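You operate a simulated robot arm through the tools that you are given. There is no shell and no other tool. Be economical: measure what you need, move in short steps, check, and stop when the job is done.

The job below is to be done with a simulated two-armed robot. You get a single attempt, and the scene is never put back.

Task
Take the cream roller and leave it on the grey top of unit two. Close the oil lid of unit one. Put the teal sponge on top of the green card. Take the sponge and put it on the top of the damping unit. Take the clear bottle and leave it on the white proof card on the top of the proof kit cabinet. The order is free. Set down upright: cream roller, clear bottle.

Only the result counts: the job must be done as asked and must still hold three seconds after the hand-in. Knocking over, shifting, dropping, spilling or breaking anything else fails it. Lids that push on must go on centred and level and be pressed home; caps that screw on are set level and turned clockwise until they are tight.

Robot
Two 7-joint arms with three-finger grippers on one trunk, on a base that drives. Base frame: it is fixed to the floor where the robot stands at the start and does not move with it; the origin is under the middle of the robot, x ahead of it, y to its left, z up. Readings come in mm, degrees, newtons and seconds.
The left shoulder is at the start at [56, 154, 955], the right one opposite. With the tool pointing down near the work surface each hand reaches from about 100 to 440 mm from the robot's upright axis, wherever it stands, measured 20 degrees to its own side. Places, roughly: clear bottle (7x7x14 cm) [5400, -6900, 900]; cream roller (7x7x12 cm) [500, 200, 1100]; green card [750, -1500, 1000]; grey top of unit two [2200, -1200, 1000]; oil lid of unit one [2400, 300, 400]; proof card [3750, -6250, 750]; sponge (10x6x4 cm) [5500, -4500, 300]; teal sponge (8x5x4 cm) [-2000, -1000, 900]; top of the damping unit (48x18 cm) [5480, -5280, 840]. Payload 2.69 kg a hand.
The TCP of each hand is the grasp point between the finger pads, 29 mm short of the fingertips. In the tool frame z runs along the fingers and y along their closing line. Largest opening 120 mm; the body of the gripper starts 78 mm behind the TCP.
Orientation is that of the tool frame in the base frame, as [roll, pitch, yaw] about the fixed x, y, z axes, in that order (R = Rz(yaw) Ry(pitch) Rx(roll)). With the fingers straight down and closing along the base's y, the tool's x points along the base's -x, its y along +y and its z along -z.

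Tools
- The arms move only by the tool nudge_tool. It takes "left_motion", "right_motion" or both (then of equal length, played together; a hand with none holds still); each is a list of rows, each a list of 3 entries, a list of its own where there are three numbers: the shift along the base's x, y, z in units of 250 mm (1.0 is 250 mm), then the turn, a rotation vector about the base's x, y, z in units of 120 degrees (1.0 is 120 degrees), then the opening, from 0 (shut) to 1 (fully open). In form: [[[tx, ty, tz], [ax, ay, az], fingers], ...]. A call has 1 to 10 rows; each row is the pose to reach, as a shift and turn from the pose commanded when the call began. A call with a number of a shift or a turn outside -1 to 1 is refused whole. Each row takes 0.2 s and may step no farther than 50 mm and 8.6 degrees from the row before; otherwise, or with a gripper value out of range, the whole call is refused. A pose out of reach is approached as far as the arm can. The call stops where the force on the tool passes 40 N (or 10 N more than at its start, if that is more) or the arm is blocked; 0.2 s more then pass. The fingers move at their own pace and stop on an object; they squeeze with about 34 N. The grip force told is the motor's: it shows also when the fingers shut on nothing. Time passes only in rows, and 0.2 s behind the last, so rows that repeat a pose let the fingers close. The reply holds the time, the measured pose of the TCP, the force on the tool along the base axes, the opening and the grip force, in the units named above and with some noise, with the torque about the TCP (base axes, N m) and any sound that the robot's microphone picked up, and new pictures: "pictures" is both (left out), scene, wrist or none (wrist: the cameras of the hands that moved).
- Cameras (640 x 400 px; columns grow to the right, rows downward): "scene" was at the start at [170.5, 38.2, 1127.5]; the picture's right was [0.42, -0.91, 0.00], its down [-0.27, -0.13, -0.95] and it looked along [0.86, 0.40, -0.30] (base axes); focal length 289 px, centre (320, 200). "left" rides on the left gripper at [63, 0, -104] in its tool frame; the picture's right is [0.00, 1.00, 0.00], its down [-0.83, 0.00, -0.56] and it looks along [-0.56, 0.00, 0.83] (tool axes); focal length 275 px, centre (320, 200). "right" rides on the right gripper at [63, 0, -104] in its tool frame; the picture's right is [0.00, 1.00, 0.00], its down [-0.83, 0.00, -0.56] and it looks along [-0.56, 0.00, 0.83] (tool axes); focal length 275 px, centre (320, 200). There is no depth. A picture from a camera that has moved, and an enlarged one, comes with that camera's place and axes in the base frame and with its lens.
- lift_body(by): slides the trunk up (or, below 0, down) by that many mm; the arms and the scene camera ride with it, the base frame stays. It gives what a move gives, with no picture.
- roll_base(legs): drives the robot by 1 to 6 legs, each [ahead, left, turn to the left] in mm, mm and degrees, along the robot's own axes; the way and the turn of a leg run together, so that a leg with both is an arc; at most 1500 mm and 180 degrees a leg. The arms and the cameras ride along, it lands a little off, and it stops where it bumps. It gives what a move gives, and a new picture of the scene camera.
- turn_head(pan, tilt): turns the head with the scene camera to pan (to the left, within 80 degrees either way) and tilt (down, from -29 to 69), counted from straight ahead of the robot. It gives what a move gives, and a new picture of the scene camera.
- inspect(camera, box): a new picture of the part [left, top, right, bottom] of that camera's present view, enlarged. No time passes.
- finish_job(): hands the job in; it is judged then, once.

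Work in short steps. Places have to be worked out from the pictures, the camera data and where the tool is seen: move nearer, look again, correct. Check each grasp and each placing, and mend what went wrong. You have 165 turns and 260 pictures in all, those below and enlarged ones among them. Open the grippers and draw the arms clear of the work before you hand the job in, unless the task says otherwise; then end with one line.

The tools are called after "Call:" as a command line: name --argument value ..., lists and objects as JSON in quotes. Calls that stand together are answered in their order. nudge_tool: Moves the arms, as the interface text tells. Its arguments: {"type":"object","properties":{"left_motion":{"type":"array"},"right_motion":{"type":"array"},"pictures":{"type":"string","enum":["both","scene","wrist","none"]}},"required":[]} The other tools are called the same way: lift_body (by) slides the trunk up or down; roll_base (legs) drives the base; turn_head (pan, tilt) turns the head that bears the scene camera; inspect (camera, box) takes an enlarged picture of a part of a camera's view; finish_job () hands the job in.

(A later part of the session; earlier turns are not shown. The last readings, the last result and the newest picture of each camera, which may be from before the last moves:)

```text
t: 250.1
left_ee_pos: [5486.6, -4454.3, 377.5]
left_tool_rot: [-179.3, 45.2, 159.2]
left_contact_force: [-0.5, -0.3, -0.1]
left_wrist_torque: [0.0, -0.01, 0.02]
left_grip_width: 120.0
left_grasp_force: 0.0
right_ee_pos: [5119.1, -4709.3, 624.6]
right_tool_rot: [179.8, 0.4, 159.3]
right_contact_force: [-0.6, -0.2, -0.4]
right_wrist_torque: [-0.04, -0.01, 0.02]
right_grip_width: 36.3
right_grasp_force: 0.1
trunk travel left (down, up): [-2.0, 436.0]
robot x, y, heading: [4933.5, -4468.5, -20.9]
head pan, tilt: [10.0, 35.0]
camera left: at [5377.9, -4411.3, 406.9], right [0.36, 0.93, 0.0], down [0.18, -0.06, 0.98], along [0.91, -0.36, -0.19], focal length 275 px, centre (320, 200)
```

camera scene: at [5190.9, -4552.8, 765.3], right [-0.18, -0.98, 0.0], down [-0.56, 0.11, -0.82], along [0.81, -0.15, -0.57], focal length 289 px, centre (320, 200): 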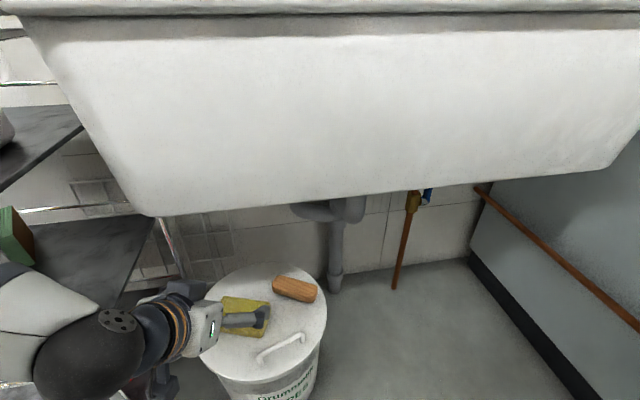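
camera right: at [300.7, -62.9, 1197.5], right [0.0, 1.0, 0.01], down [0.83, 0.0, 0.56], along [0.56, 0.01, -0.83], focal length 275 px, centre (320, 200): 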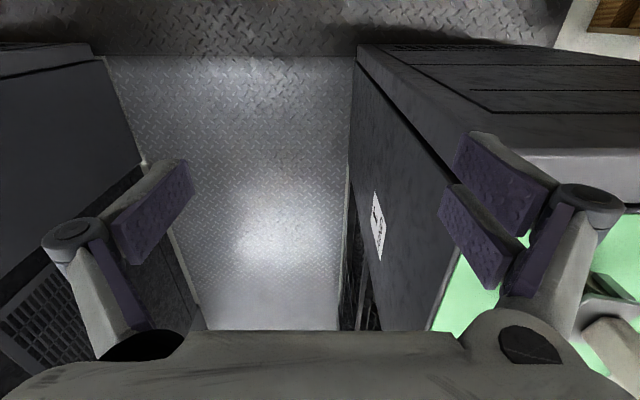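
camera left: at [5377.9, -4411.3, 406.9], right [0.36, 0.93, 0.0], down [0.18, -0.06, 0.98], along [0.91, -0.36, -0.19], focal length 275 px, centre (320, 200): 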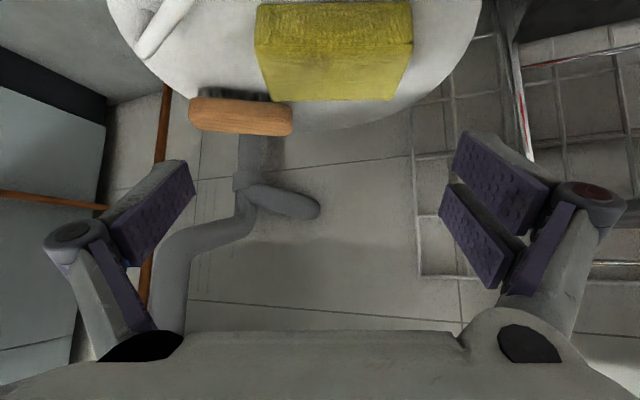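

The base was blocked — likely the left arm near the trolley. I look left.

Call:
turn_head --pan 55 --tilt 35

```text
t: 251.2
left_ee_pos: [5487.4, -4453.0, 377.9]
left_tool_rot: [-179.4, 45.2, 159.3]
left_contact_force: [0.2, 0.3, 0.3]
left_wrist_torque: [0.0, 0.04, -0.01]
left_grip_width: 119.8
left_grasp_force: 0.1
right_ee_pos: [5118.4, -4710.0, 627.0]
right_tool_rot: [179.6, 0.6, 159.3]
right_contact_force: [0.1, 0.6, -1.1]
right_wrist_torque: [0.0, 0.03, 0.0]
right_grip_width: 36.0
right_grasp_force: 0.1
trunk travel left (down, up): [-2.0, 436.0]
robot x, y, heading: [4937.3, -4467.2, -20.7]
head pan, tilt: [55.0, 35.0]
camera scene: at [5176.7, -4487.1, 765.7], right [0.56, -0.83, 0.0], down [-0.47, -0.32, -0.82], along [0.68, 0.46, -0.57], focal length 289 px, centre (320, 200)
```

scene: 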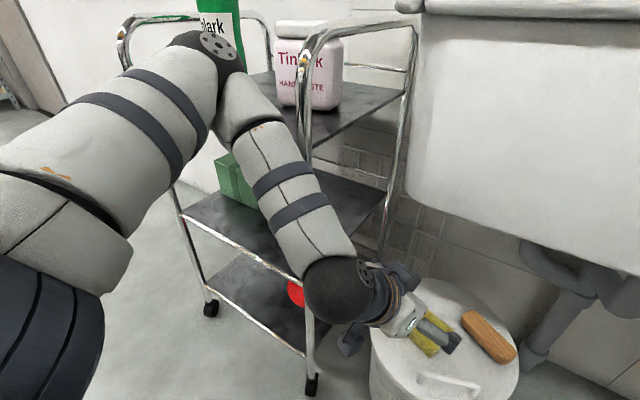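

The left elbow touches the trolley's frame. I back straight off, re-approach from further right at heading ~+15°, with the tool yawed back to match the sponge.

Call:
roll_base --legs '[[-250, 0, 0]]'

Call:
roll_base --legs '[[0, 0, 36], [0, -489, 0]]'

Call:
nudge_tool --left_motion '[[[0, 0, 0], [0, 0, -0.06], 1], [[0, 0, 0], [0, 0, -0.12], 1], [[0, 0, 0], [0, 0, -0.18], 1], [[0, 0, 0], [0, 0, -0.24], 1], [[0, 0, 0], [0, 0, -0.3], 1]]' --pictures "none"

Call:
turn_head --pan 20 --tilt 30

```text
t: 253.1
left_ee_pos: [5255.9, -4366.5, 374.9]
left_tool_rot: [-179.1, 45.0, 159.6]
left_contact_force: [0.0, -0.2, 0.1]
left_wrist_torque: [-0.02, -0.01, -0.02]
left_grip_width: 119.8
left_grasp_force: 0.0
right_ee_pos: [4888.0, -4620.2, 625.0]
right_tool_rot: [-179.9, 0.2, 159.4]
right_contact_force: [0.5, -1.0, -0.3]
right_wrist_torque: [-0.02, -0.01, -0.02]
right_grip_width: 36.0
right_grasp_force: 0.1
trunk travel left (down, up): [-2.0, 436.0]
robot x, y, heading: [4701.8, -4381.0, -20.6]
head pan, tilt: [55.0, 35.0]
camera scene: at [4948.1, -4397.7, 764.1], right [0.57, -0.82, 0.0], down [-0.47, -0.32, -0.82], along [0.68, 0.46, -0.57], focal length 289 px, centre (320, 200)
```

scene: 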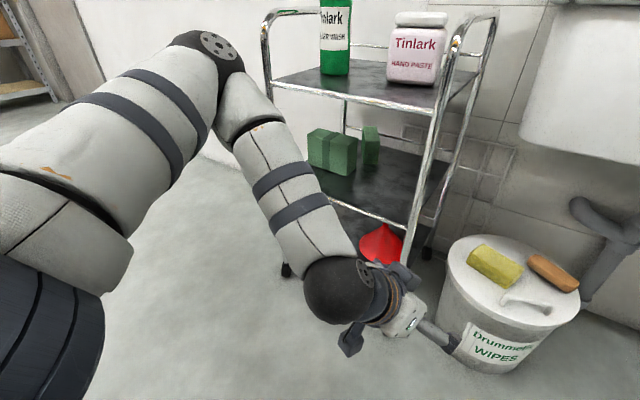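

```text
t: 258.4
left_ee_pos: [5252.2, -4466.8, 374.6]
left_tool_rot: [-178.8, 45.0, -164.3]
left_contact_force: [-0.3, -0.2, -0.5]
left_wrist_torque: [0.03, -0.04, 0.04]
left_grip_width: 120.0
left_grasp_force: 0.1
right_ee_pos: [5104.8, -4887.3, 625.4]
right_tool_rot: [-179.7, 0.3, -164.5]
right_contact_force: [-0.2, -1.2, -0.1]
right_wrist_torque: [0.03, 0.03, -0.01]
right_grip_width: 36.0
right_grasp_force: 0.0
trunk travel left (down, up): [-2.0, 436.0]
robot x, y, heading: [4812.7, -4802.8, 15.4]
head pan, tilt: [55.0, 35.0]
stopped in leg 2: the robot was blocked; the commanded pose is now the measured one
camera scene: at [5021.6, -4672.7, 764.4], right [0.94, -0.34, 0.0], down [-0.19, -0.54, -0.82], along [0.28, 0.77, -0.57], focal length 289 px, centre (320, 200)
```

scene: 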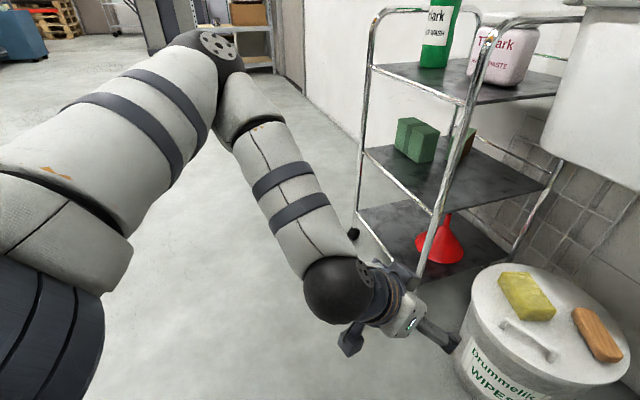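

```text
t: 259.6
left_ee_pos: [5254.0, -4466.7, 375.9]
left_tool_rot: [-178.9, 45.1, 159.6]
left_contact_force: [-0.1, 0.3, 0.4]
left_wrist_torque: [-0.01, -0.01, -0.01]
left_grip_width: 119.9
left_grasp_force: 0.1
right_ee_pos: [5104.3, -4887.2, 624.9]
right_tool_rot: [-179.7, 0.3, -164.7]
right_contact_force: [-0.3, 1.0, -0.3]
right_wrist_torque: [0.02, -0.01, 0.03]
right_grip_width: 36.1
right_grasp_force: 0.0
trunk travel left (down, up): [-2.0, 436.0]
robot x, y, heading: [4817.1, -4805.2, 15.2]
head pan, tilt: [55.0, 35.0]
```

```text
t: 260.6
left_ee_pos: [5253.3, -4465.3, 373.1]
left_tool_rot: [-179.0, 45.1, 159.6]
left_contact_force: [0.3, 0.5, 0.1]
left_wrist_torque: [-0.01, 0.06, 0.01]
left_grip_width: 120.2
left_grasp_force: 0.0
right_ee_pos: [5105.1, -4886.3, 626.9]
right_tool_rot: [-179.6, 0.3, -164.6]
right_contact_force: [0.4, -0.8, -0.3]
right_wrist_torque: [0.0, 0.01, -0.01]
right_grip_width: 36.0
right_grasp_force: 0.1
trunk travel left (down, up): [-2.0, 436.0]
robot x, y, heading: [4814.9, -4805.8, 15.1]
head pan, tilt: [20.0, 30.0]
camera scene: at [5065.6, -4702.9, 772.4], right [0.58, -0.82, 0.01], down [-0.41, -0.29, -0.87], along [0.71, 0.5, -0.5], focal length 289 px, centre (320, 200)
```

scene: 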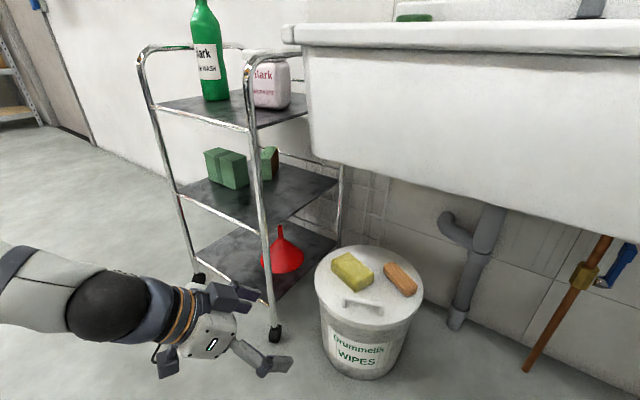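

Something stopped the base on the right side; I look right and down.

Call:
turn_head --pan -60 --tilt 35

```text
t: 262.1
left_ee_pos: [5254.2, -4465.3, 373.8]
left_tool_rot: [-178.9, 45.2, 159.7]
left_contact_force: [0.5, -0.2, 0.8]
left_wrist_torque: [0.02, 0.0, 0.02]
left_grip_width: 120.1
left_grasp_force: 0.0
right_ee_pos: [5106.8, -4886.9, 626.1]
right_tool_rot: [-179.8, 0.2, -164.7]
right_contact_force: [-0.6, -0.4, -0.4]
right_wrist_torque: [0.01, 0.01, -0.01]
right_grip_width: 35.8
right_grasp_force: 0.0
trunk travel left (down, up): [-2.0, 436.0]
robot x, y, heading: [4816.0, -4806.8, 15.0]
head pan, tilt: [-60.0, 35.0]
camera scene: at [5079.6, -4772.0, 768.4], right [-0.19, -0.98, 0.0], down [-0.53, 0.1, -0.84], along [0.83, -0.17, -0.54], focal length 289 px, centre (320, 200)
```

scene: 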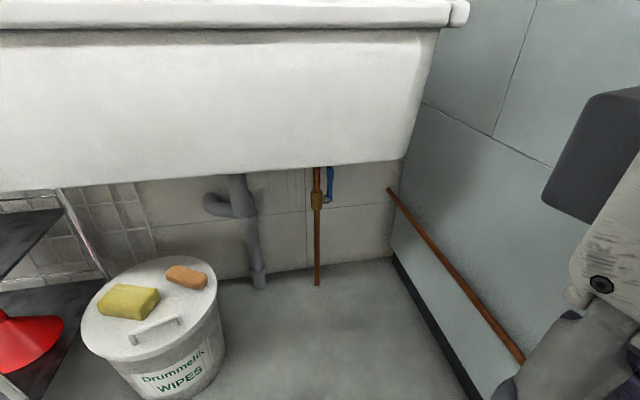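

Nothing obvious near; I'll shift the hand right with the arm instead, then drive straight ahead slowly.

Call:
nudge_tool --left_motion '[[[0.03, -0.12, 0], [0, 0, 0], 1], [[0.065, -0.24, 0], [0, 0, 0], 1]]' --pictures "none"

Call:
roll_base --legs '[[180, 0, 0]]'

Call:
nudge_tool --left_motion '[[[0, 0, 0], [0, 0, 0], 1]]' --pictures "wrist"

```text
t: 262.8
left_ee_pos: [5269.9, -4525.2, 374.3]
left_tool_rot: [-178.9, 45.2, 159.5]
left_contact_force: [0.6, 0.9, 0.1]
left_wrist_torque: [0.0, 0.02, 0.03]
left_grip_width: 120.0
left_grasp_force: 0.1
right_ee_pos: [5104.9, -4886.3, 626.6]
right_tool_rot: [-179.9, 0.3, -164.7]
right_contact_force: [-1.1, 0.1, 0.2]
right_wrist_torque: [-0.01, -0.02, 0.01]
right_grip_width: 36.2
right_grasp_force: 0.0
trunk travel left (down, up): [-2.0, 436.0]
robot x, y, heading: [4820.0, -4805.8, 15.3]
head pan, tilt: [-60.0, 35.0]
```

```text
t: 263.5
left_ee_pos: [5271.6, -4526.9, 374.7]
left_tool_rot: [-178.9, 45.2, 159.4]
left_contact_force: [0.8, 0.3, -0.8]
left_wrist_torque: [0.0, -0.01, 0.0]
left_grip_width: 120.2
left_grasp_force: 0.0
right_ee_pos: [5106.7, -4887.0, 625.7]
right_tool_rot: [-180.0, 0.6, -164.6]
right_contact_force: [0.5, 0.5, -0.3]
right_wrist_torque: [0.02, -0.02, 0.01]
right_grip_width: 36.2
right_grasp_force: 0.2
trunk travel left (down, up): [-2.0, 436.0]
robot x, y, heading: [4819.7, -4800.5, 15.1]
head pan, tilt: [-60.0, 35.0]
stopped in leg 1: the robot was blocked; the commanded pose is now the measured one
camera scene: at [5080.7, -4771.7, 768.6], right [-0.21, -0.98, 0.0], down [-0.52, 0.11, -0.84], along [0.83, -0.18, -0.54], focal length 289 px, centre (320, 200)
```

scene: 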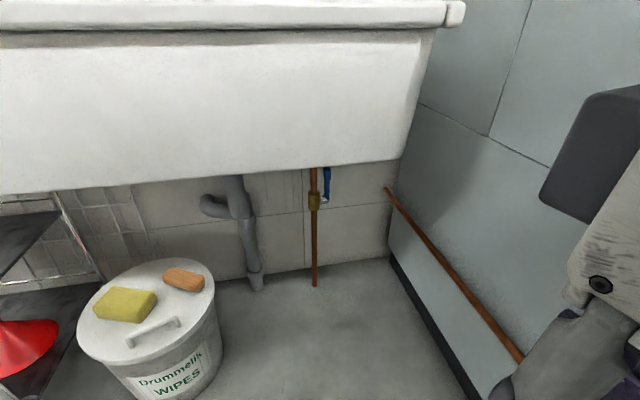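

```text
t: 263.9
left_ee_pos: [5271.9, -4526.8, 373.9]
left_tool_rot: [-178.9, 45.2, 159.5]
left_contact_force: [-0.1, 1.0, 0.3]
left_wrist_torque: [0.0, -0.01, -0.03]
left_grip_width: 119.9
left_grasp_force: 0.0
right_ee_pos: [5106.6, -4886.6, 626.5]
right_tool_rot: [-179.8, 0.5, -164.7]
right_contact_force: [-0.6, 0.0, 0.3]
right_wrist_torque: [0.02, -0.03, 0.03]
right_grip_width: 35.7
right_grasp_force: 0.0
trunk travel left (down, up): [-2.0, 436.0]
robot x, y, heading: [4817.5, -4802.3, 15.1]
head pan, tilt: [-60.0, 35.0]
camera left: at [5162.5, -4483.0, 403.7], right [0.37, 0.93, -0.01], down [0.18, -0.06, 0.98], along [0.91, -0.36, -0.19], focal length 275 px, centre (320, 200)
```

left: 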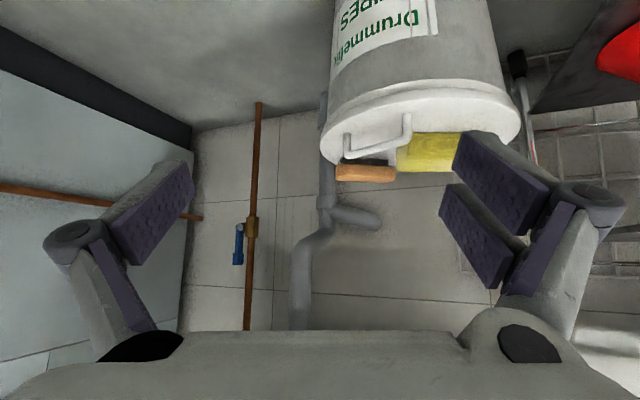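

The right elbow is against the damping unit's corner. I back off, take heading ≈+3° nearer the middle, and keep the tool yaw.

Call:
roll_base --legs '[[-70, 0, 0], [0, 0, -12], [140, 185, 0]]'

Call:
nudge_tool --left_motion '[[[0, 0, 0], [0, 0, 0.05], 1], [[0, 0, 0], [0, 0, 0.1], 1]]' --pictures "wrist"

```text
t: 267.3
left_ee_pos: [5385.7, -4455.2, 373.5]
left_tool_rot: [-179.0, 44.8, 147.3]
left_contact_force: [0.5, 0.0, 0.3]
left_wrist_torque: [0.01, 0.0, 0.01]
left_grip_width: 120.1
left_grasp_force: 0.0
right_ee_pos: [5150.5, -4774.1, 624.5]
right_tool_rot: [179.9, 0.3, -176.8]
right_contact_force: [-0.1, -0.2, 0.1]
right_wrist_torque: [0.01, 0.05, 0.01]
right_grip_width: 35.9
right_grasp_force: 0.1
trunk travel left (down, up): [-2.0, 436.0]
robot x, y, heading: [4883.8, -4629.1, 3.0]
head pan, tilt: [-60.0, 35.0]
camera scene: at [5148.3, -4657.2, 767.1], right [-0.4, -0.92, 0.0], down [-0.5, 0.22, -0.84], along [0.77, -0.34, -0.55], focal length 289 px, centre (320, 200)
```

scene: 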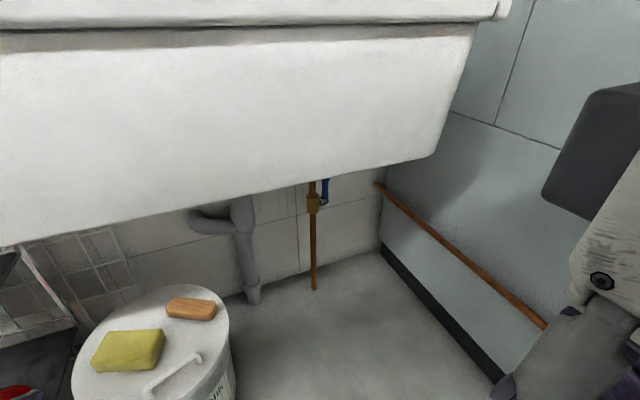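

```text
t: 267.9
left_ee_pos: [5384.9, -4455.2, 373.5]
left_tool_rot: [-179.2, 44.9, 159.4]
left_contact_force: [0.6, -0.2, -0.4]
left_wrist_torque: [-0.03, 0.03, 0.0]
left_grip_width: 120.1
left_grasp_force: 0.1
right_ee_pos: [5149.6, -4775.1, 625.2]
right_tool_rot: [179.9, 0.2, -176.7]
right_contact_force: [0.4, -0.2, -0.1]
right_wrist_torque: [-0.01, 0.02, -0.03]
right_grip_width: 36.0
right_grasp_force: 0.1
trunk travel left (down, up): [-2.0, 436.0]
robot x, y, heading: [4883.0, -4633.2, 3.3]
head pan, tilt: [-60.0, 35.0]
camera left: at [5276.2, -4412.7, 403.5], right [0.37, 0.93, -0.01], down [0.19, -0.06, 0.98], along [0.91, -0.36, -0.2], focal length 275 px, centre (320, 200)
```

left: 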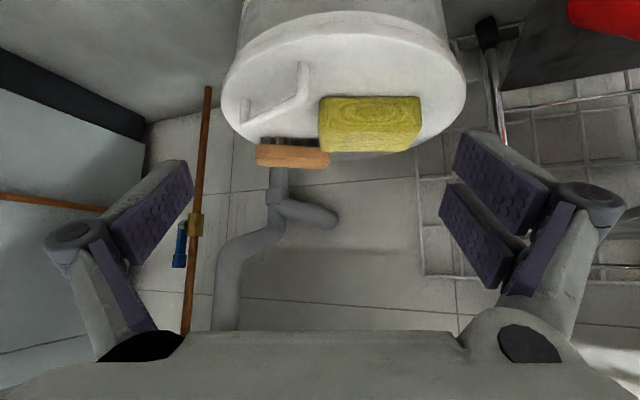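

Triangulated: sponge top z≈286, centre ≈[5541, −4460]. I drive 100 mm ahead and re-check.

Call:
roll_base --legs '[[100, -5, 0]]'

Call:
nudge_tool --left_motion '[[[0, 0, -0.08], [0, 0, 0], 1], [[0, 0, -0.16], [0, 0, 0], 1]]' --pictures "wrist"

```text
t: 269.1
left_ee_pos: [5483.2, -4454.6, 374.3]
left_tool_rot: [-179.1, 44.9, 159.3]
left_contact_force: [-0.2, -0.5, -0.1]
left_wrist_torque: [0.02, -0.01, -0.02]
left_grip_width: 120.0
left_grasp_force: 0.0
right_ee_pos: [5247.9, -4774.0, 625.2]
right_tool_rot: [179.9, 0.3, -176.8]
right_contact_force: [0.1, 0.9, 0.5]
right_wrist_torque: [-0.02, -0.02, -0.02]
right_grip_width: 36.1
right_grasp_force: 0.1
trunk travel left (down, up): [-2.0, 436.0]
robot x, y, heading: [4985.7, -4630.1, 3.0]
head pan, tilt: [-60.0, 35.0]
camera scene: at [5246.9, -4656.9, 767.0], right [-0.4, -0.92, 0.0], down [-0.5, 0.22, -0.84], along [0.77, -0.34, -0.55], focal length 289 px, centre (320, 200)
```

scene: 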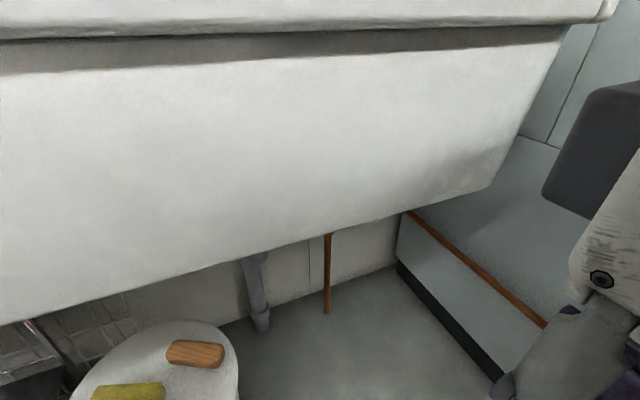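

```text
t: 269.6
left_ee_pos: [5484.0, -4455.0, 335.1]
left_tool_rot: [-179.3, 44.9, 159.3]
left_contact_force: [-0.8, 0.4, 0.1]
left_wrist_torque: [0.04, -0.01, 0.01]
left_grip_width: 119.7
left_grasp_force: 0.0
right_ee_pos: [5247.7, -4773.6, 625.7]
right_tool_rot: [179.9, 0.4, -176.8]
right_contact_force: [-0.1, -0.5, -0.7]
right_wrist_torque: [0.0, 0.02, 0.02]
right_grip_width: 35.9
right_grasp_force: 0.1
trunk travel left (down, up): [-2.0, 436.0]
robot x, y, heading: [4984.6, -4626.3, 2.7]
head pan, tilt: [-60.0, 35.0]
camera left: at [5374.9, -4411.9, 363.6], right [0.37, 0.93, -0.01], down [0.18, -0.07, 0.98], along [0.91, -0.36, -0.2], focal length 275 px, centre (320, 200)
```

left: 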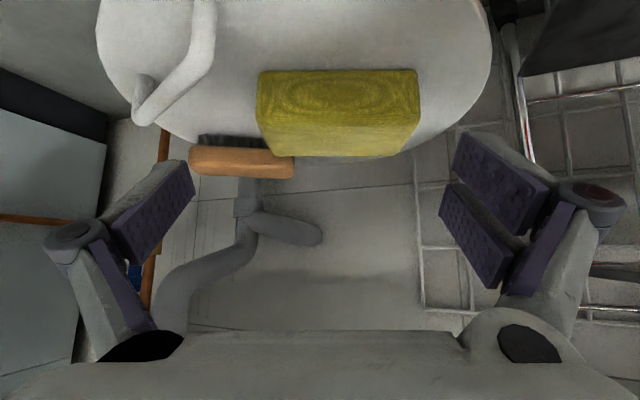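

The sponge is well squared to the hand. I move ahead over it and then straight down to z≈287.

Call:
nudge_tool --left_motion '[[[0.08, 0, 0], [0, 0, 0], 1], [[0.148, 0, -0.02], [0, 0, 0], 1], [[0.148, 0, -0.1], [0, 0, 0], 1], [[0.148, 0, -0.17], [0, 0, 0], 1]]' --pictures "wrist"

```text
t: 270.6
left_ee_pos: [5520.9, -4453.9, 291.9]
left_tool_rot: [-179.1, 45.0, 159.2]
left_contact_force: [-0.9, 0.3, -0.4]
left_wrist_torque: [0.0, 0.02, 0.04]
left_grip_width: 119.9
left_grasp_force: 0.0
right_ee_pos: [5248.2, -4773.7, 624.3]
right_tool_rot: [179.9, 0.3, -176.8]
right_contact_force: [1.0, -0.1, 0.6]
right_wrist_torque: [0.02, -0.01, 0.0]
right_grip_width: 36.2
right_grasp_force: 0.1
trunk travel left (down, up): [-2.0, 436.0]
robot x, y, heading: [4982.1, -4629.3, 3.2]
head pan, tilt: [-60.0, 35.0]
camera left: at [5412.3, -4412.2, 321.2], right [0.37, 0.93, -0.01], down [0.18, -0.06, 0.98], along [0.91, -0.36, -0.2], focal length 275 px, centre (320, 200)
```

left: 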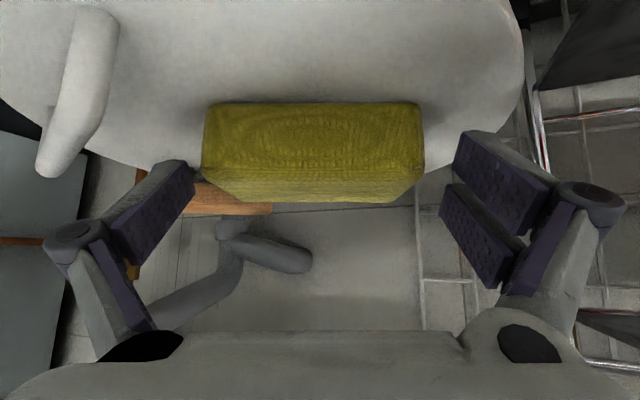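

Call:
nudge_tool --left_motion '[[[-0.006, -0.014, -0.012], [0, 0, 0], 1], [[-0.006, -0.014, -0.012], [0, 0, 0], 0.7], [[-0.006, -0.014, -0.012], [0, 0, 0], 0.6], [[-0.006, -0.014, -0.012], [0, 0, 0], 0.6], [[-0.006, -0.014, 0.08], [0, 0, 0], 0.6]]' --pictures "wrist"

```text
t: 271.9
left_ee_pos: [5519.4, -4459.0, 311.1]
left_tool_rot: [-179.1, 44.8, 159.3]
left_contact_force: [-0.6, 0.3, -0.3]
left_wrist_torque: [0.02, 0.03, 0.0]
left_grip_width: 99.0
left_grasp_force: 33.6
right_ee_pos: [5248.7, -4773.2, 624.4]
right_tool_rot: [179.9, 0.3, -176.7]
right_contact_force: [0.8, 0.1, 0.5]
right_wrist_torque: [0.0, 0.02, 0.03]
right_grip_width: 35.8
right_grasp_force: 0.0
trunk travel left (down, up): [-2.0, 436.0]
robot x, y, heading: [4981.1, -4631.9, 3.0]
head pan, tilt: [-60.0, 35.0]
camera left: at [5410.7, -4415.8, 340.7], right [0.37, 0.93, -0.01], down [0.19, -0.07, 0.98], along [0.91, -0.36, -0.2], focal length 275 px, centre (320, 200)
```

left: 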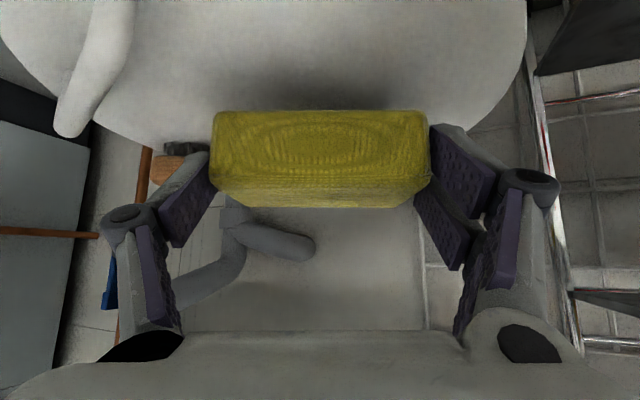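

Sponge held (99 mm, 34 N) and lifted. I raise a bit more to pass the lid's handle and back out.

Call:
nudge_tool --left_motion '[[[0, 0, 0.1], [0, 0, 0], 0.6], [[0, 0, 0.2], [0, 0, 0], 0.6]]' --pictures "none"

Call:
roll_base --legs '[[-420, 0, 0]]'

Call:
lift_body --by 330

Call:
turn_head --pan -35 --tilt 30

```text
t: 272.4
left_ee_pos: [5519.8, -4459.9, 363.1]
left_tool_rot: [-179.2, 44.8, 159.4]
left_contact_force: [-0.3, -0.1, -1.0]
left_wrist_torque: [-0.01, -0.02, 0.0]
left_grip_width: 99.2
left_grasp_force: 33.3
right_ee_pos: [5247.8, -4773.9, 624.3]
right_tool_rot: [179.9, 0.3, -176.8]
right_contact_force: [0.1, -0.5, 0.0]
right_wrist_torque: [0.0, 0.03, 0.02]
right_grip_width: 35.9
right_grasp_force: 0.0
trunk travel left (down, up): [-2.0, 436.0]
robot x, y, heading: [4978.8, -4631.6, 3.2]
head pan, tilt: [-60.0, 35.0]
```

```text
t: 275.0
left_ee_pos: [5098.8, -4481.1, 361.4]
left_tool_rot: [-179.1, 45.0, 159.5]
left_contact_force: [0.0, 0.0, 0.0]
left_wrist_torque: [-0.02, -0.01, 0.02]
left_grip_width: 99.0
left_grasp_force: 33.7
right_ee_pos: [4828.9, -4796.9, 624.6]
right_tool_rot: [179.9, 0.4, -176.8]
right_contact_force: [0.1, -0.2, 0.0]
right_wrist_torque: [0.0, -0.02, -0.04]
right_grip_width: 35.8
right_grasp_force: 0.0
trunk travel left (down, up): [-2.0, 436.0]
robot x, y, heading: [4564.7, -4648.1, 3.3]
head pan, tilt: [-60.0, 35.0]
camera scene: at [4826.8, -4679.3, 766.4], right [-0.4, -0.92, 0.0], down [-0.51, 0.22, -0.83], along [0.76, -0.33, -0.55], focal length 289 px, centre (320, 200)
```

scene: 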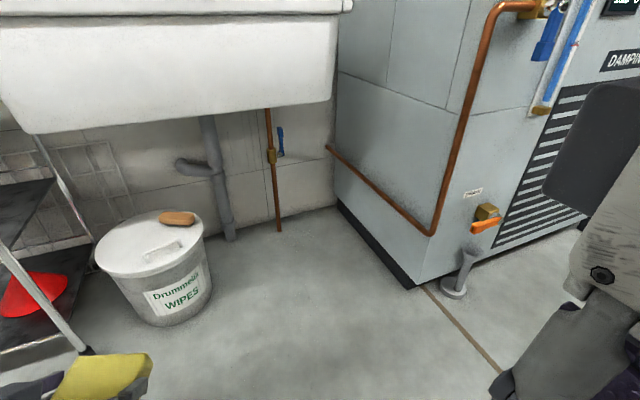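

```text
t: 278.3
left_ee_pos: [5098.3, -4481.1, 692.0]
left_tool_rot: [-179.0, 44.9, 159.5]
left_contact_force: [-0.8, 0.1, -0.2]
left_wrist_torque: [0.0, 0.04, -0.04]
left_grip_width: 98.8
left_grasp_force: 34.3
right_ee_pos: [4828.8, -4796.2, 953.7]
right_tool_rot: [180.0, 0.3, -176.7]
right_contact_force: [-0.4, -0.1, -0.4]
right_wrist_torque: [0.0, -0.01, -0.01]
right_grip_width: 36.0
right_grasp_force: 0.0
trunk travel left (down, up): [-332.0, 106.0]
robot x, y, heading: [4560.4, -4651.4, 3.3]
head pan, tilt: [-60.0, 35.0]
```

```text
t: 279.2
left_ee_pos: [5099.2, -4481.2, 692.1]
left_tool_rot: [-179.2, 44.8, 159.5]
left_contact_force: [-0.8, 0.4, -0.8]
left_wrist_torque: [-0.04, 0.0, 0.01]
left_grip_width: 99.2
left_grasp_force: 34.5
right_ee_pos: [4826.9, -4796.5, 954.7]
right_tool_rot: [179.8, 0.2, -176.6]
right_contact_force: [0.3, 0.0, -0.4]
right_wrist_torque: [-0.01, 0.03, 0.0]
right_grip_width: 36.1
right_grasp_force: 0.0
trunk travel left (down, up): [-332.0, 106.0]
robot x, y, heading: [4559.9, -4655.3, 3.2]
head pan, tilt: [-35.0, 30.0]
camera scene: at [4722.7, -4697.1, 1113.0], right [-0.53, -0.85, 0.0], down [-0.42, 0.26, -0.87], along [0.74, -0.46, -0.5], focal length 289 px, centre (320, 200)
```

scene: 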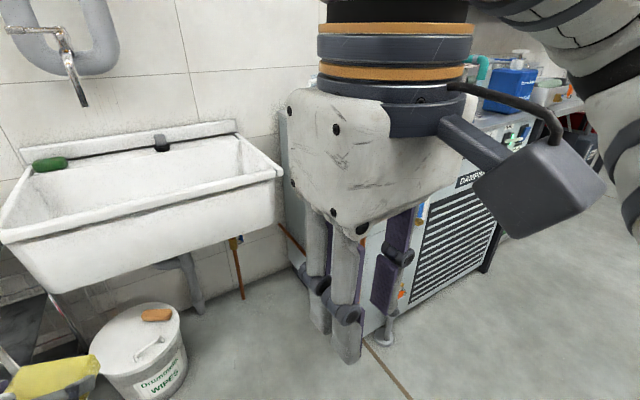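

I move over in front of the damping unit and raise the sponge above its top.

Call:
roll_base --legs '[[0, -800, -3.2]]'

Call:
lift_body --by 100

Call:
nudge_tool --left_motion '[[[0, 0, 0.19], [0, 0, 0], 0.6], [[0, 0, 0.38], [0, 0, 0], 0.6], [[0, 0, 0.57], [0, 0, 0], 0.6], [[0, 0, 0.76], [0, 0, 0], 0.6]]' --right_motion '[[[-0.05, -0.05, 0.03], [0, 0, 0], 0.3], [[-0.1, -0.15, 0.06], [0, 0, 0], 0.3], [[-0.1, -0.25, 0.09], [0, 0, 0], 0.3], [[-0.1, -0.3, 0.1], [0, 0, 0], 0.3]]' --pictures "none"

Call:
turn_head --pan 5 --tilt 25

```text
t: 285.7
left_ee_pos: [5129.9, -5303.7, 692.1]
left_tool_rot: [-179.1, 44.9, 156.3]
left_contact_force: [0.3, 0.3, -0.2]
left_wrist_torque: [0.05, 0.0, 0.01]
left_grip_width: 98.9
left_grasp_force: 34.4
right_ee_pos: [4844.1, -5604.2, 954.4]
right_tool_rot: [179.9, 0.3, -179.7]
right_contact_force: [0.0, 0.7, 0.4]
right_wrist_torque: [-0.03, -0.05, 0.0]
right_grip_width: 36.3
right_grasp_force: 0.0
trunk travel left (down, up): [-332.0, 106.0]
robot x, y, heading: [4583.4, -5446.8, 0.1]
head pan, tilt: [-35.0, 30.0]
camera scene: at [4744.0, -5499.1, 1113.0], right [-0.57, -0.82, 0.0], down [-0.41, 0.29, -0.87], along [0.71, -0.49, -0.5], focal length 289 px, centre (320, 200)
```

scene: 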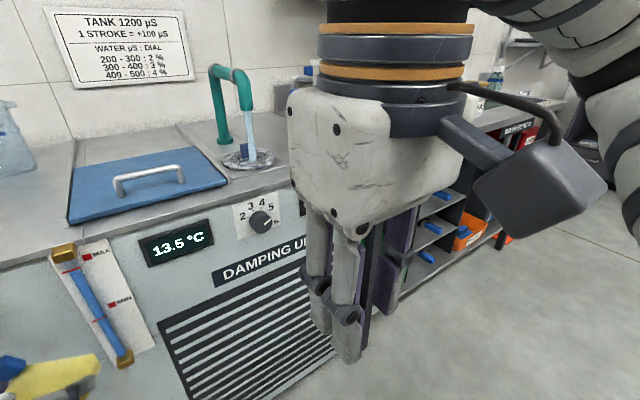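

```text
t: 286.4
left_ee_pos: [5128.5, -5301.1, 747.0]
left_tool_rot: [-179.3, 44.6, 156.2]
left_contact_force: [8.0, -0.5, -19.7]
left_wrist_torque: [0.39, 0.92, 0.13]
left_grip_width: 99.1
left_grasp_force: 33.7
right_ee_pos: [4842.9, -5603.3, 1012.1]
right_tool_rot: [-180.0, 1.5, -179.7]
right_contact_force: [-0.6, -0.4, -0.4]
right_wrist_torque: [0.02, -0.08, 0.01]
right_grip_width: 35.9
right_grasp_force: 0.2
trunk travel left (down, up): [-383.0, 55.0]
robot x, y, heading: [4583.0, -5447.1, 0.2]
head pan, tilt: [-35.0, 30.0]
stopped: the force on the tool passed its limit at 50 N (the readings are from after the stop); the commanded pose is now the measured one
```

```text
t: 286.8
left_ee_pos: [5119.2, -5300.5, 755.7]
left_tool_rot: [-178.3, 42.7, 157.0]
left_contact_force: [-4.9, 2.4, -15.0]
left_wrist_torque: [0.1, 0.85, 0.12]
left_grip_width: 98.7
left_grasp_force: 33.9
right_ee_pos: [4835.5, -5608.9, 1014.9]
right_tool_rot: [179.8, 1.6, -179.8]
right_contact_force: [-0.6, 0.3, -0.5]
right_wrist_torque: [-0.02, -0.02, 0.03]
right_grip_width: 36.0
right_grasp_force: 0.0
trunk travel left (down, up): [-383.0, 55.0]
robot x, y, heading: [4582.7, -5443.8, 0.0]
head pan, tilt: [-35.0, 30.0]
stopped in row 1 (left hand): the force on the tool passed its limit at 51 N (the readings are from after the stop); the commanded pose is now the measured one
```

```text
t: 287.9
left_ee_pos: [5118.8, -5300.3, 755.7]
left_tool_rot: [-178.3, 42.9, 157.0]
left_contact_force: [-13.2, 4.9, -22.4]
left_wrist_torque: [0.23, 1.25, 0.13]
left_grip_width: 98.8
left_grasp_force: 33.6
right_ee_pos: [4836.6, -5608.2, 1014.1]
right_tool_rot: [179.8, 1.5, -179.7]
right_contact_force: [0.7, 0.9, 0.6]
right_wrist_torque: [-0.01, -0.03, 0.02]
right_grip_width: 36.0
right_grasp_force: 0.1
trunk travel left (down, up): [-383.0, 55.0]
robot x, y, heading: [4586.6, -5447.7, 0.3]
head pan, tilt: [5.0, 25.0]
camera scene: at [4736.3, -5438.4, 1180.4], right [0.09, -1.0, 0.0], down [-0.42, -0.04, -0.91], along [0.9, 0.08, -0.42], focal length 289 px, centre (320, 200)
```

scene: 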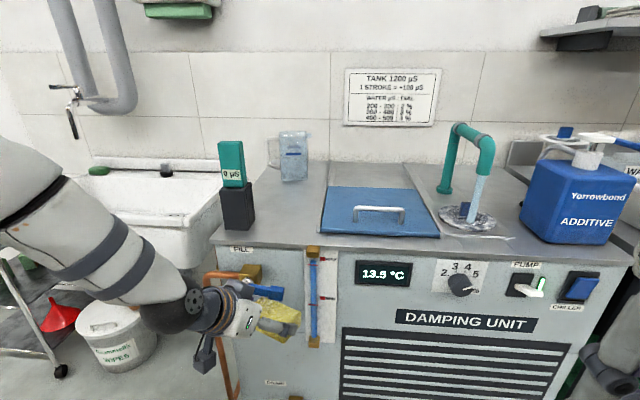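

The sponge/hand is caught under the blue valve on the unit's front. I lower a little and back off at once.

Call:
nudge_tool --left_motion '[[[-0.01, 0, -0.05], [0, 0, 0], 0.6], [[-0.04, 0, -0.1], [0, 0, 0], 0.6]]' --pictures "none"

Call:
roll_base --legs '[[-150, 0, 0]]'

Call:
inspect --camera "scene" --box '[190, 120, 390, 320]'

```text
t: 288.4
left_ee_pos: [5113.4, -5302.9, 736.0]
left_tool_rot: [-178.6, 43.7, 156.8]
left_contact_force: [-0.3, 0.5, -0.8]
left_wrist_torque: [-0.03, -0.01, -0.03]
left_grip_width: 99.0
left_grasp_force: 33.6
right_ee_pos: [4835.7, -5609.3, 1014.3]
right_tool_rot: [179.9, 1.4, -179.8]
right_contact_force: [0.4, -0.3, -0.3]
right_wrist_torque: [0.0, 0.0, -0.01]
right_grip_width: 35.8
right_grasp_force: 0.0
trunk travel left (down, up): [-383.0, 55.0]
robot x, y, heading: [4586.6, -5445.4, 0.7]
head pan, tilt: [5.0, 25.0]
```

```text
t: 289.8
left_ee_pos: [4962.8, -5302.5, 734.4]
left_tool_rot: [-178.7, 43.4, 156.7]
left_contact_force: [0.5, 0.8, 0.5]
left_wrist_torque: [0.01, 0.03, -0.02]
left_grip_width: 98.8
left_grasp_force: 33.7
right_ee_pos: [4686.4, -5609.4, 1015.1]
right_tool_rot: [179.9, 1.5, -179.8]
right_contact_force: [-0.5, -0.6, -0.5]
right_wrist_torque: [0.01, -0.02, 0.02]
right_grip_width: 36.1
right_grasp_force: 0.0
trunk travel left (down, up): [-383.0, 55.0]
robot x, y, heading: [4434.4, -5447.3, 0.1]
head pan, tilt: [5.0, 25.0]
camera scene: at [4585.6, -5439.7, 1180.8], right [0.09, -1.0, 0.0], down [-0.42, -0.04, -0.91], along [0.9, 0.08, -0.42], focal length 289 px, centre (320, 200)
```

scene: 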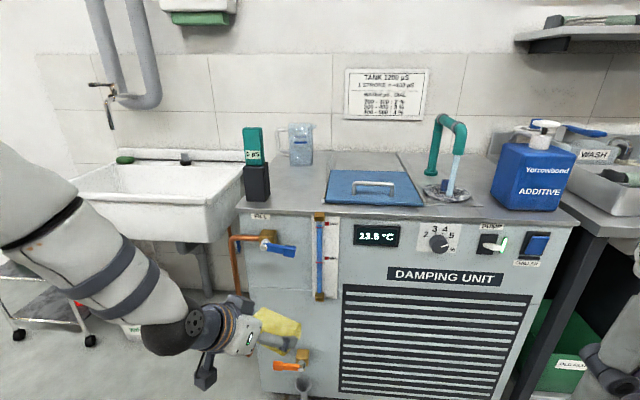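

```text
2.00 times, centred on (290, 220) of scene
camera zoom: at [4585.6, -5439.7, 1180.8], right [0.09, -1.0, 0.0], down [-0.42, -0.04, -0.91], along [0.9, 0.08, -0.42], focal length 579 px, centre (380, 160)
```

zoom: 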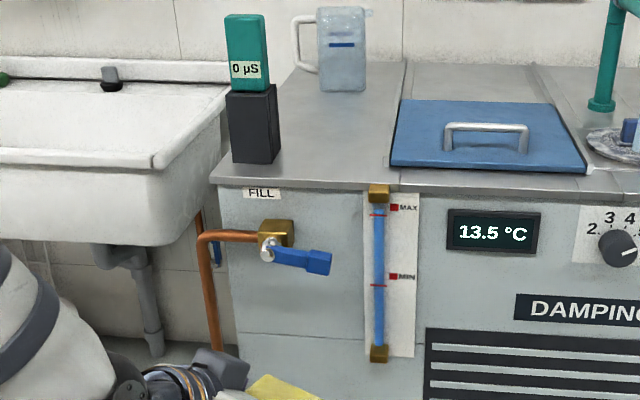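

I backed free. The FILL valve's blue lever now points right; before the sideways move it seemed to hang down parallel to the gauge, so I'll have to put it back. First I finish the sponge: raise it well clear here.

Call:
lift_body --by 50

Call:
nudge_tool --left_motion '[[[0, 0, 0.19], [0, 0, 0], 0.6], [[0, 0, 0.38], [0, 0, 0], 0.6], [[0, 0, 0.57], [0, 0, 0], 0.6], [[0, 0, 0.7], [0, 0, 0], 0.6]]' --pictures "none"

Call:
inspect --camera "scene" --box '[230, 110, 350, 260]'

```text
t: 290.7
left_ee_pos: [4961.1, -5302.4, 782.5]
left_tool_rot: [-178.5, 43.3, 156.9]
left_contact_force: [-0.9, 0.5, -0.5]
left_wrist_torque: [-0.03, -0.04, 0.01]
left_grip_width: 98.9
left_grasp_force: 33.8
right_ee_pos: [4687.5, -5610.5, 1063.5]
right_tool_rot: [179.8, 1.4, -179.8]
right_contact_force: [1.0, 0.4, -0.4]
right_wrist_torque: [0.03, 0.01, 0.01]
right_grip_width: 36.0
right_grasp_force: 0.0
trunk travel left (down, up): [-433.0, 5.0]
robot x, y, heading: [4435.3, -5446.9, 0.2]
head pan, tilt: [5.0, 25.0]
```

```text
t: 291.7
left_ee_pos: [4961.5, -5301.6, 959.4]
left_tool_rot: [-178.5, 43.3, 156.9]
left_contact_force: [-0.2, 0.1, 0.1]
left_wrist_torque: [-0.02, 0.01, 0.02]
left_grip_width: 99.0
left_grasp_force: 34.3
right_ee_pos: [4686.8, -5608.9, 1064.3]
right_tool_rot: [179.9, 1.5, -179.9]
right_contact_force: [0.1, -0.8, -0.1]
right_wrist_torque: [0.01, 0.0, 0.01]
right_grip_width: 36.0
right_grasp_force: 0.0
trunk travel left (down, up): [-433.0, 5.0]
robot x, y, heading: [4442.0, -5449.7, 0.4]
head pan, tilt: [5.0, 25.0]
```

```text
2.67 times, centred on (290, 185) of scene
camera zoom: at [4535.9, -5439.8, 1237.6], right [0.09, -1.0, 0.0], down [-0.42, -0.04, -0.91], along [0.9, 0.08, -0.42], focal length 772 px, centre (400, 240)
```

zoom: 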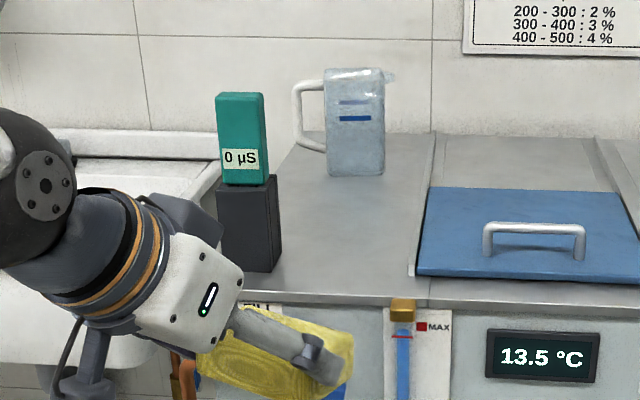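

The free strip of the top lies between the meter (right edge y≈−5235) and the blue lid (left edge y≈−5391), x 5235–5560. I drive so the sponge comes above about [5440, −5318].

Call:
roll_base --legs '[[0, -16, 0], [350, 0, 0]]'

Call:
turn_head --pan 12 --tilt 35

```text
t: 294.4
left_ee_pos: [5313.1, -5315.9, 958.5]
left_tool_rot: [-178.5, 43.3, 156.9]
left_contact_force: [-0.6, -0.7, -1.0]
left_wrist_torque: [0.02, 0.02, -0.02]
left_grip_width: 99.0
left_grasp_force: 34.0
right_ee_pos: [5038.9, -5624.1, 1064.2]
right_tool_rot: [180.0, 1.5, -179.8]
right_contact_force: [-0.4, -0.4, 0.0]
right_wrist_torque: [0.02, 0.01, 0.03]
right_grip_width: 35.8
right_grasp_force: 0.0
trunk travel left (down, up): [-433.0, 5.0]
robot x, y, heading: [4790.3, -5463.9, 0.1]
head pan, tilt: [5.0, 25.0]
camera scene: at [4888.0, -5454.7, 1237.6], right [0.09, -1.0, 0.0], down [-0.42, -0.04, -0.91], along [0.9, 0.08, -0.42], focal length 289 px, centre (320, 200)
```

scene: 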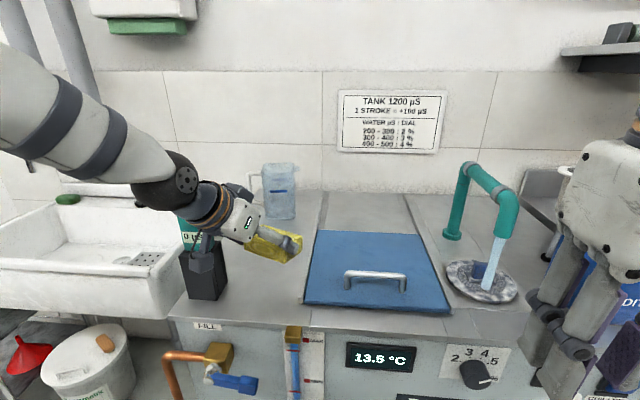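

```text
t: 295.2
left_ee_pos: [5314.2, -5317.7, 959.4]
left_tool_rot: [-178.5, 43.3, 156.7]
left_contact_force: [0.0, 1.2, -0.7]
left_wrist_torque: [0.01, 0.01, 0.03]
left_grip_width: 99.1
left_grasp_force: 34.0
right_ee_pos: [5036.9, -5623.0, 1064.8]
right_tool_rot: [180.0, 1.6, -179.8]
right_contact_force: [0.3, -0.6, -1.0]
right_wrist_torque: [0.01, -0.02, 0.0]
right_grip_width: 36.1
right_grasp_force: 0.2
trunk travel left (down, up): [-433.0, 5.0]
robot x, y, heading: [4788.0, -5462.0, -0.1]
head pan, tilt: [12.0, 35.0]
camera scene: at [4881.8, -5444.4, 1221.9], right [0.21, -0.98, 0.0], down [-0.56, -0.12, -0.82], along [0.8, 0.17, -0.57], focal length 289 px, centre (320, 200)
```

scene: 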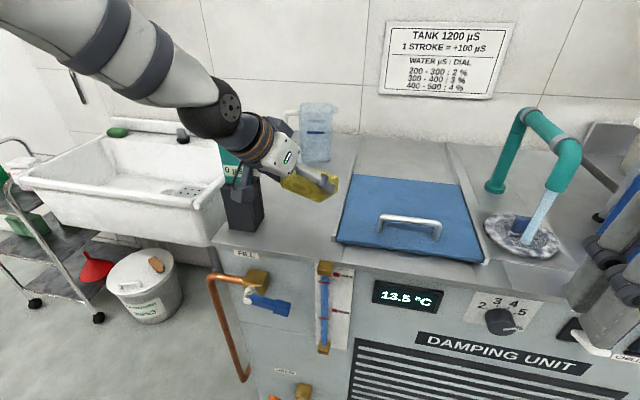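

Call:
inspect --camera "scene" --box '[190, 90, 370, 260]'

Call:
nudge_tool --left_motion '[[[0, 0, 0], [0, 0, 0], 0.6]]' --pictures "wrist"

```text
2.35 times, centred on (280, 175) of scene
camera zoom: at [4881.8, -5444.4, 1221.9], right [0.21, -0.98, 0.0], down [-0.56, -0.12, -0.82], along [0.8, 0.17, -0.57], focal length 681 px, centre (414, 259)
```

zoom: 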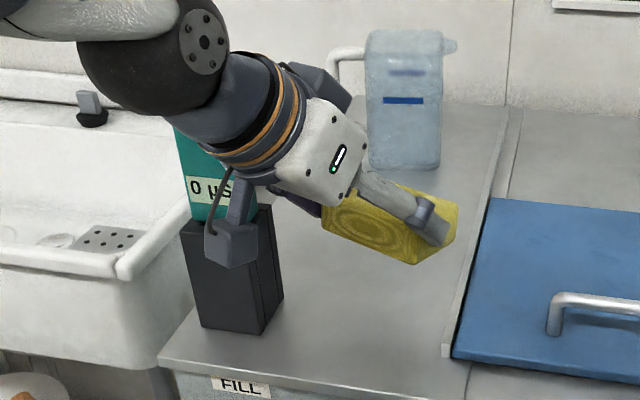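

```text
t: 295.6
left_ee_pos: [5314.2, -5316.8, 959.1]
left_tool_rot: [-178.5, 43.3, 156.7]
left_contact_force: [-0.3, -0.3, 0.9]
left_wrist_torque: [-0.03, -0.03, 0.02]
left_grip_width: 98.9
left_grasp_force: 33.6
right_ee_pos: [5038.6, -5624.9, 1064.4]
right_tool_rot: [179.9, 1.5, -179.8]
right_contact_force: [0.0, -0.3, 0.1]
right_wrist_torque: [-0.02, -0.05, -0.01]
right_grip_width: 35.9
right_grasp_force: 0.1
trunk travel left (down, up): [-433.0, 5.0]
robot x, y, heading: [4785.9, -5463.0, 0.1]
head pan, tilt: [12.0, 35.0]
camera left: at [5208.3, -5268.3, 991.7], right [0.41, 0.91, -0.02], down [0.21, -0.08, 0.97], along [0.89, -0.41, -0.22], focal length 275 px, centre (320, 200)
```

left: 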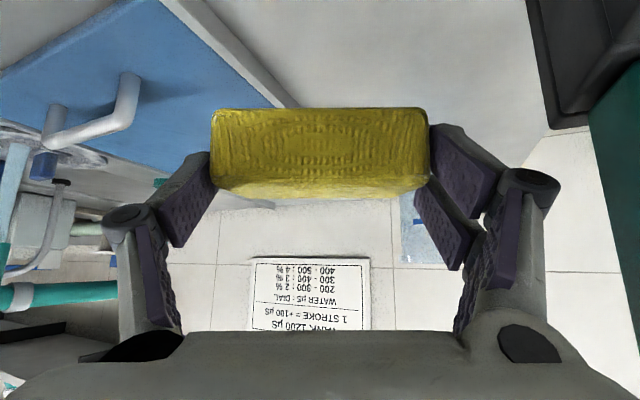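

The wrist camera would pass too close to the meter with this yaw. I back off, yaw the hand +38° (so its rear swings away from the meter), and come in again.

Call:
roll_base --legs '[[-140, 0, 0]]'

Call:
nudge_tool --left_motion '[[[0, -0.01, 0], [0, 0, 0.064], 0.6], [[0, -0.02, 0], [0, 0, 0.128], 0.6], [[0, -0.03, 0], [0, 0, 0.192], 0.6], [[0, -0.04, 0], [0, 0, 0.256], 0.6], [[0, -0.05, 0], [0, 0, 0.317], 0.6]]' --pictures "scene"

```text
t: 296.9
left_ee_pos: [5173.2, -5317.1, 960.1]
left_tool_rot: [-178.6, 43.3, 156.8]
left_contact_force: [-0.7, 0.3, -0.2]
left_wrist_torque: [0.02, 0.01, 0.04]
left_grip_width: 99.1
left_grasp_force: 34.2
right_ee_pos: [4897.6, -5624.7, 1064.7]
right_tool_rot: [180.0, 1.5, -179.7]
right_contact_force: [-0.6, 0.4, 0.6]
right_wrist_torque: [0.0, -0.01, 0.0]
right_grip_width: 36.1
right_grasp_force: 0.0
trunk travel left (down, up): [-433.0, 5.0]
robot x, y, heading: [4651.3, -5461.6, 0.3]
head pan, tilt: [12.0, 35.0]
camera scene: at [4741.3, -5444.8, 1221.9], right [0.21, -0.98, 0.0], down [-0.56, -0.12, -0.82], along [0.8, 0.17, -0.57], focal length 289 px, centre (320, 200)
```

scene: 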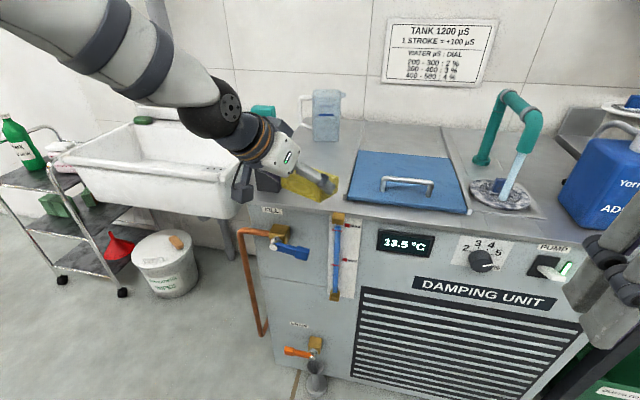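

```text
t: 298.1
left_ee_pos: [5171.3, -5329.1, 956.1]
left_tool_rot: [-178.1, 42.0, -169.3]
left_contact_force: [-0.5, 0.0, -0.7]
left_wrist_torque: [-0.02, -0.03, 0.0]
left_grip_width: 99.1
left_grasp_force: 34.0
left hand out of reach, approached as far as the arm can: row 5
right_ee_pos: [4897.4, -5625.1, 1063.7]
right_tool_rot: [180.0, 1.5, -179.8]
right_contact_force: [-0.1, 0.0, 0.0]
right_wrist_torque: [-0.04, -0.01, -0.03]
right_grip_width: 36.2
right_grasp_force: 0.1
trunk travel left (down, up): [-433.0, 5.0]
robot x, y, heading: [4647.2, -5460.5, 0.1]
head pan, tilt: [12.0, 35.0]
camera scene: at [4745.1, -5446.7, 1231.8], right [0.18, -0.98, 0.0], down [-0.47, -0.09, -0.88], along [0.86, 0.16, -0.48], focal length 289 px, centre (320, 200)
```

scene: 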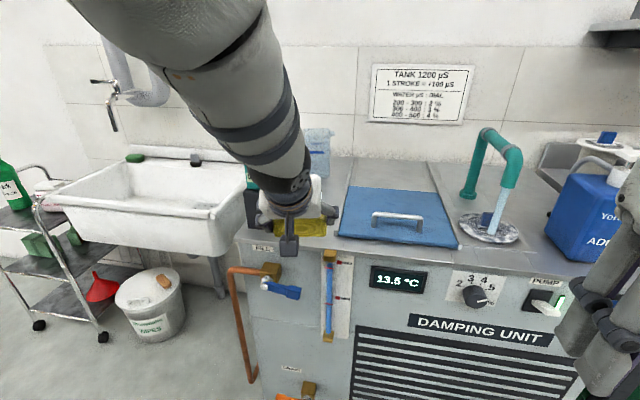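

The hand now points slightly left with the arm centred over it. I drive ahead so the sponge comes above the free strip.

Call:
roll_base --legs '[[245, 0, 0]]'

Call:
nudge_tool --left_motion '[[[0, 0.01, 0], [0, 0, 0], 0.6]]' --pictures "wrist"

```text
t: 299.9
left_ee_pos: [5416.5, -5328.2, 955.4]
left_tool_rot: [-178.1, 42.0, -169.4]
left_contact_force: [0.6, 0.2, -0.4]
left_wrist_torque: [-0.02, 0.01, 0.01]
left_grip_width: 98.8
left_grasp_force: 33.8
right_ee_pos: [5144.3, -5623.2, 1065.1]
right_tool_rot: [180.0, 1.5, -179.7]
right_contact_force: [0.3, 1.1, 0.3]
right_wrist_torque: [0.01, 0.02, 0.0]
right_grip_width: 35.8
right_grasp_force: 0.1
trunk travel left (down, up): [-433.0, 5.0]
robot x, y, heading: [4894.3, -5460.9, 0.3]
head pan, tilt: [12.0, 35.0]
camera scene: at [4992.0, -5445.0, 1231.7], right [0.19, -0.98, 0.0], down [-0.47, -0.09, -0.88], along [0.86, 0.17, -0.48], focal length 289 px, centre (320, 200)
```

scene: 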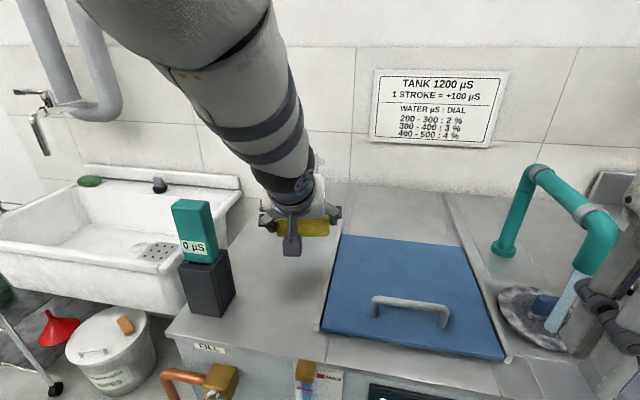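

```text
t: 300.3
left_ee_pos: [5415.7, -5325.4, 954.8]
left_tool_rot: [-178.3, 41.8, -169.5]
left_contact_force: [0.0, -0.7, -0.7]
left_wrist_torque: [0.0, 0.06, -0.02]
left_grip_width: 99.0
left_grasp_force: 34.1
right_ee_pos: [5144.1, -5623.3, 1065.7]
right_tool_rot: [179.7, 1.5, -179.6]
right_contact_force: [0.4, 0.1, 0.8]
right_wrist_torque: [0.01, -0.01, -0.03]
right_grip_width: 36.2
right_grasp_force: 0.1
trunk travel left (down, up): [-433.0, 5.0]
robot x, y, heading: [4890.5, -5460.0, 0.5]
head pan, tilt: [12.0, 35.0]
camera left: at [5302.8, -5344.5, 990.6], right [-0.16, 0.99, -0.02], down [0.24, 0.06, 0.97], along [0.96, 0.15, -0.25], focal length 275 px, centre (320, 200)
```

left: 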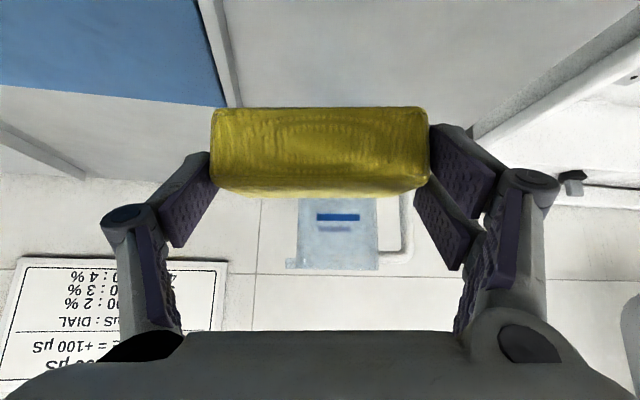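

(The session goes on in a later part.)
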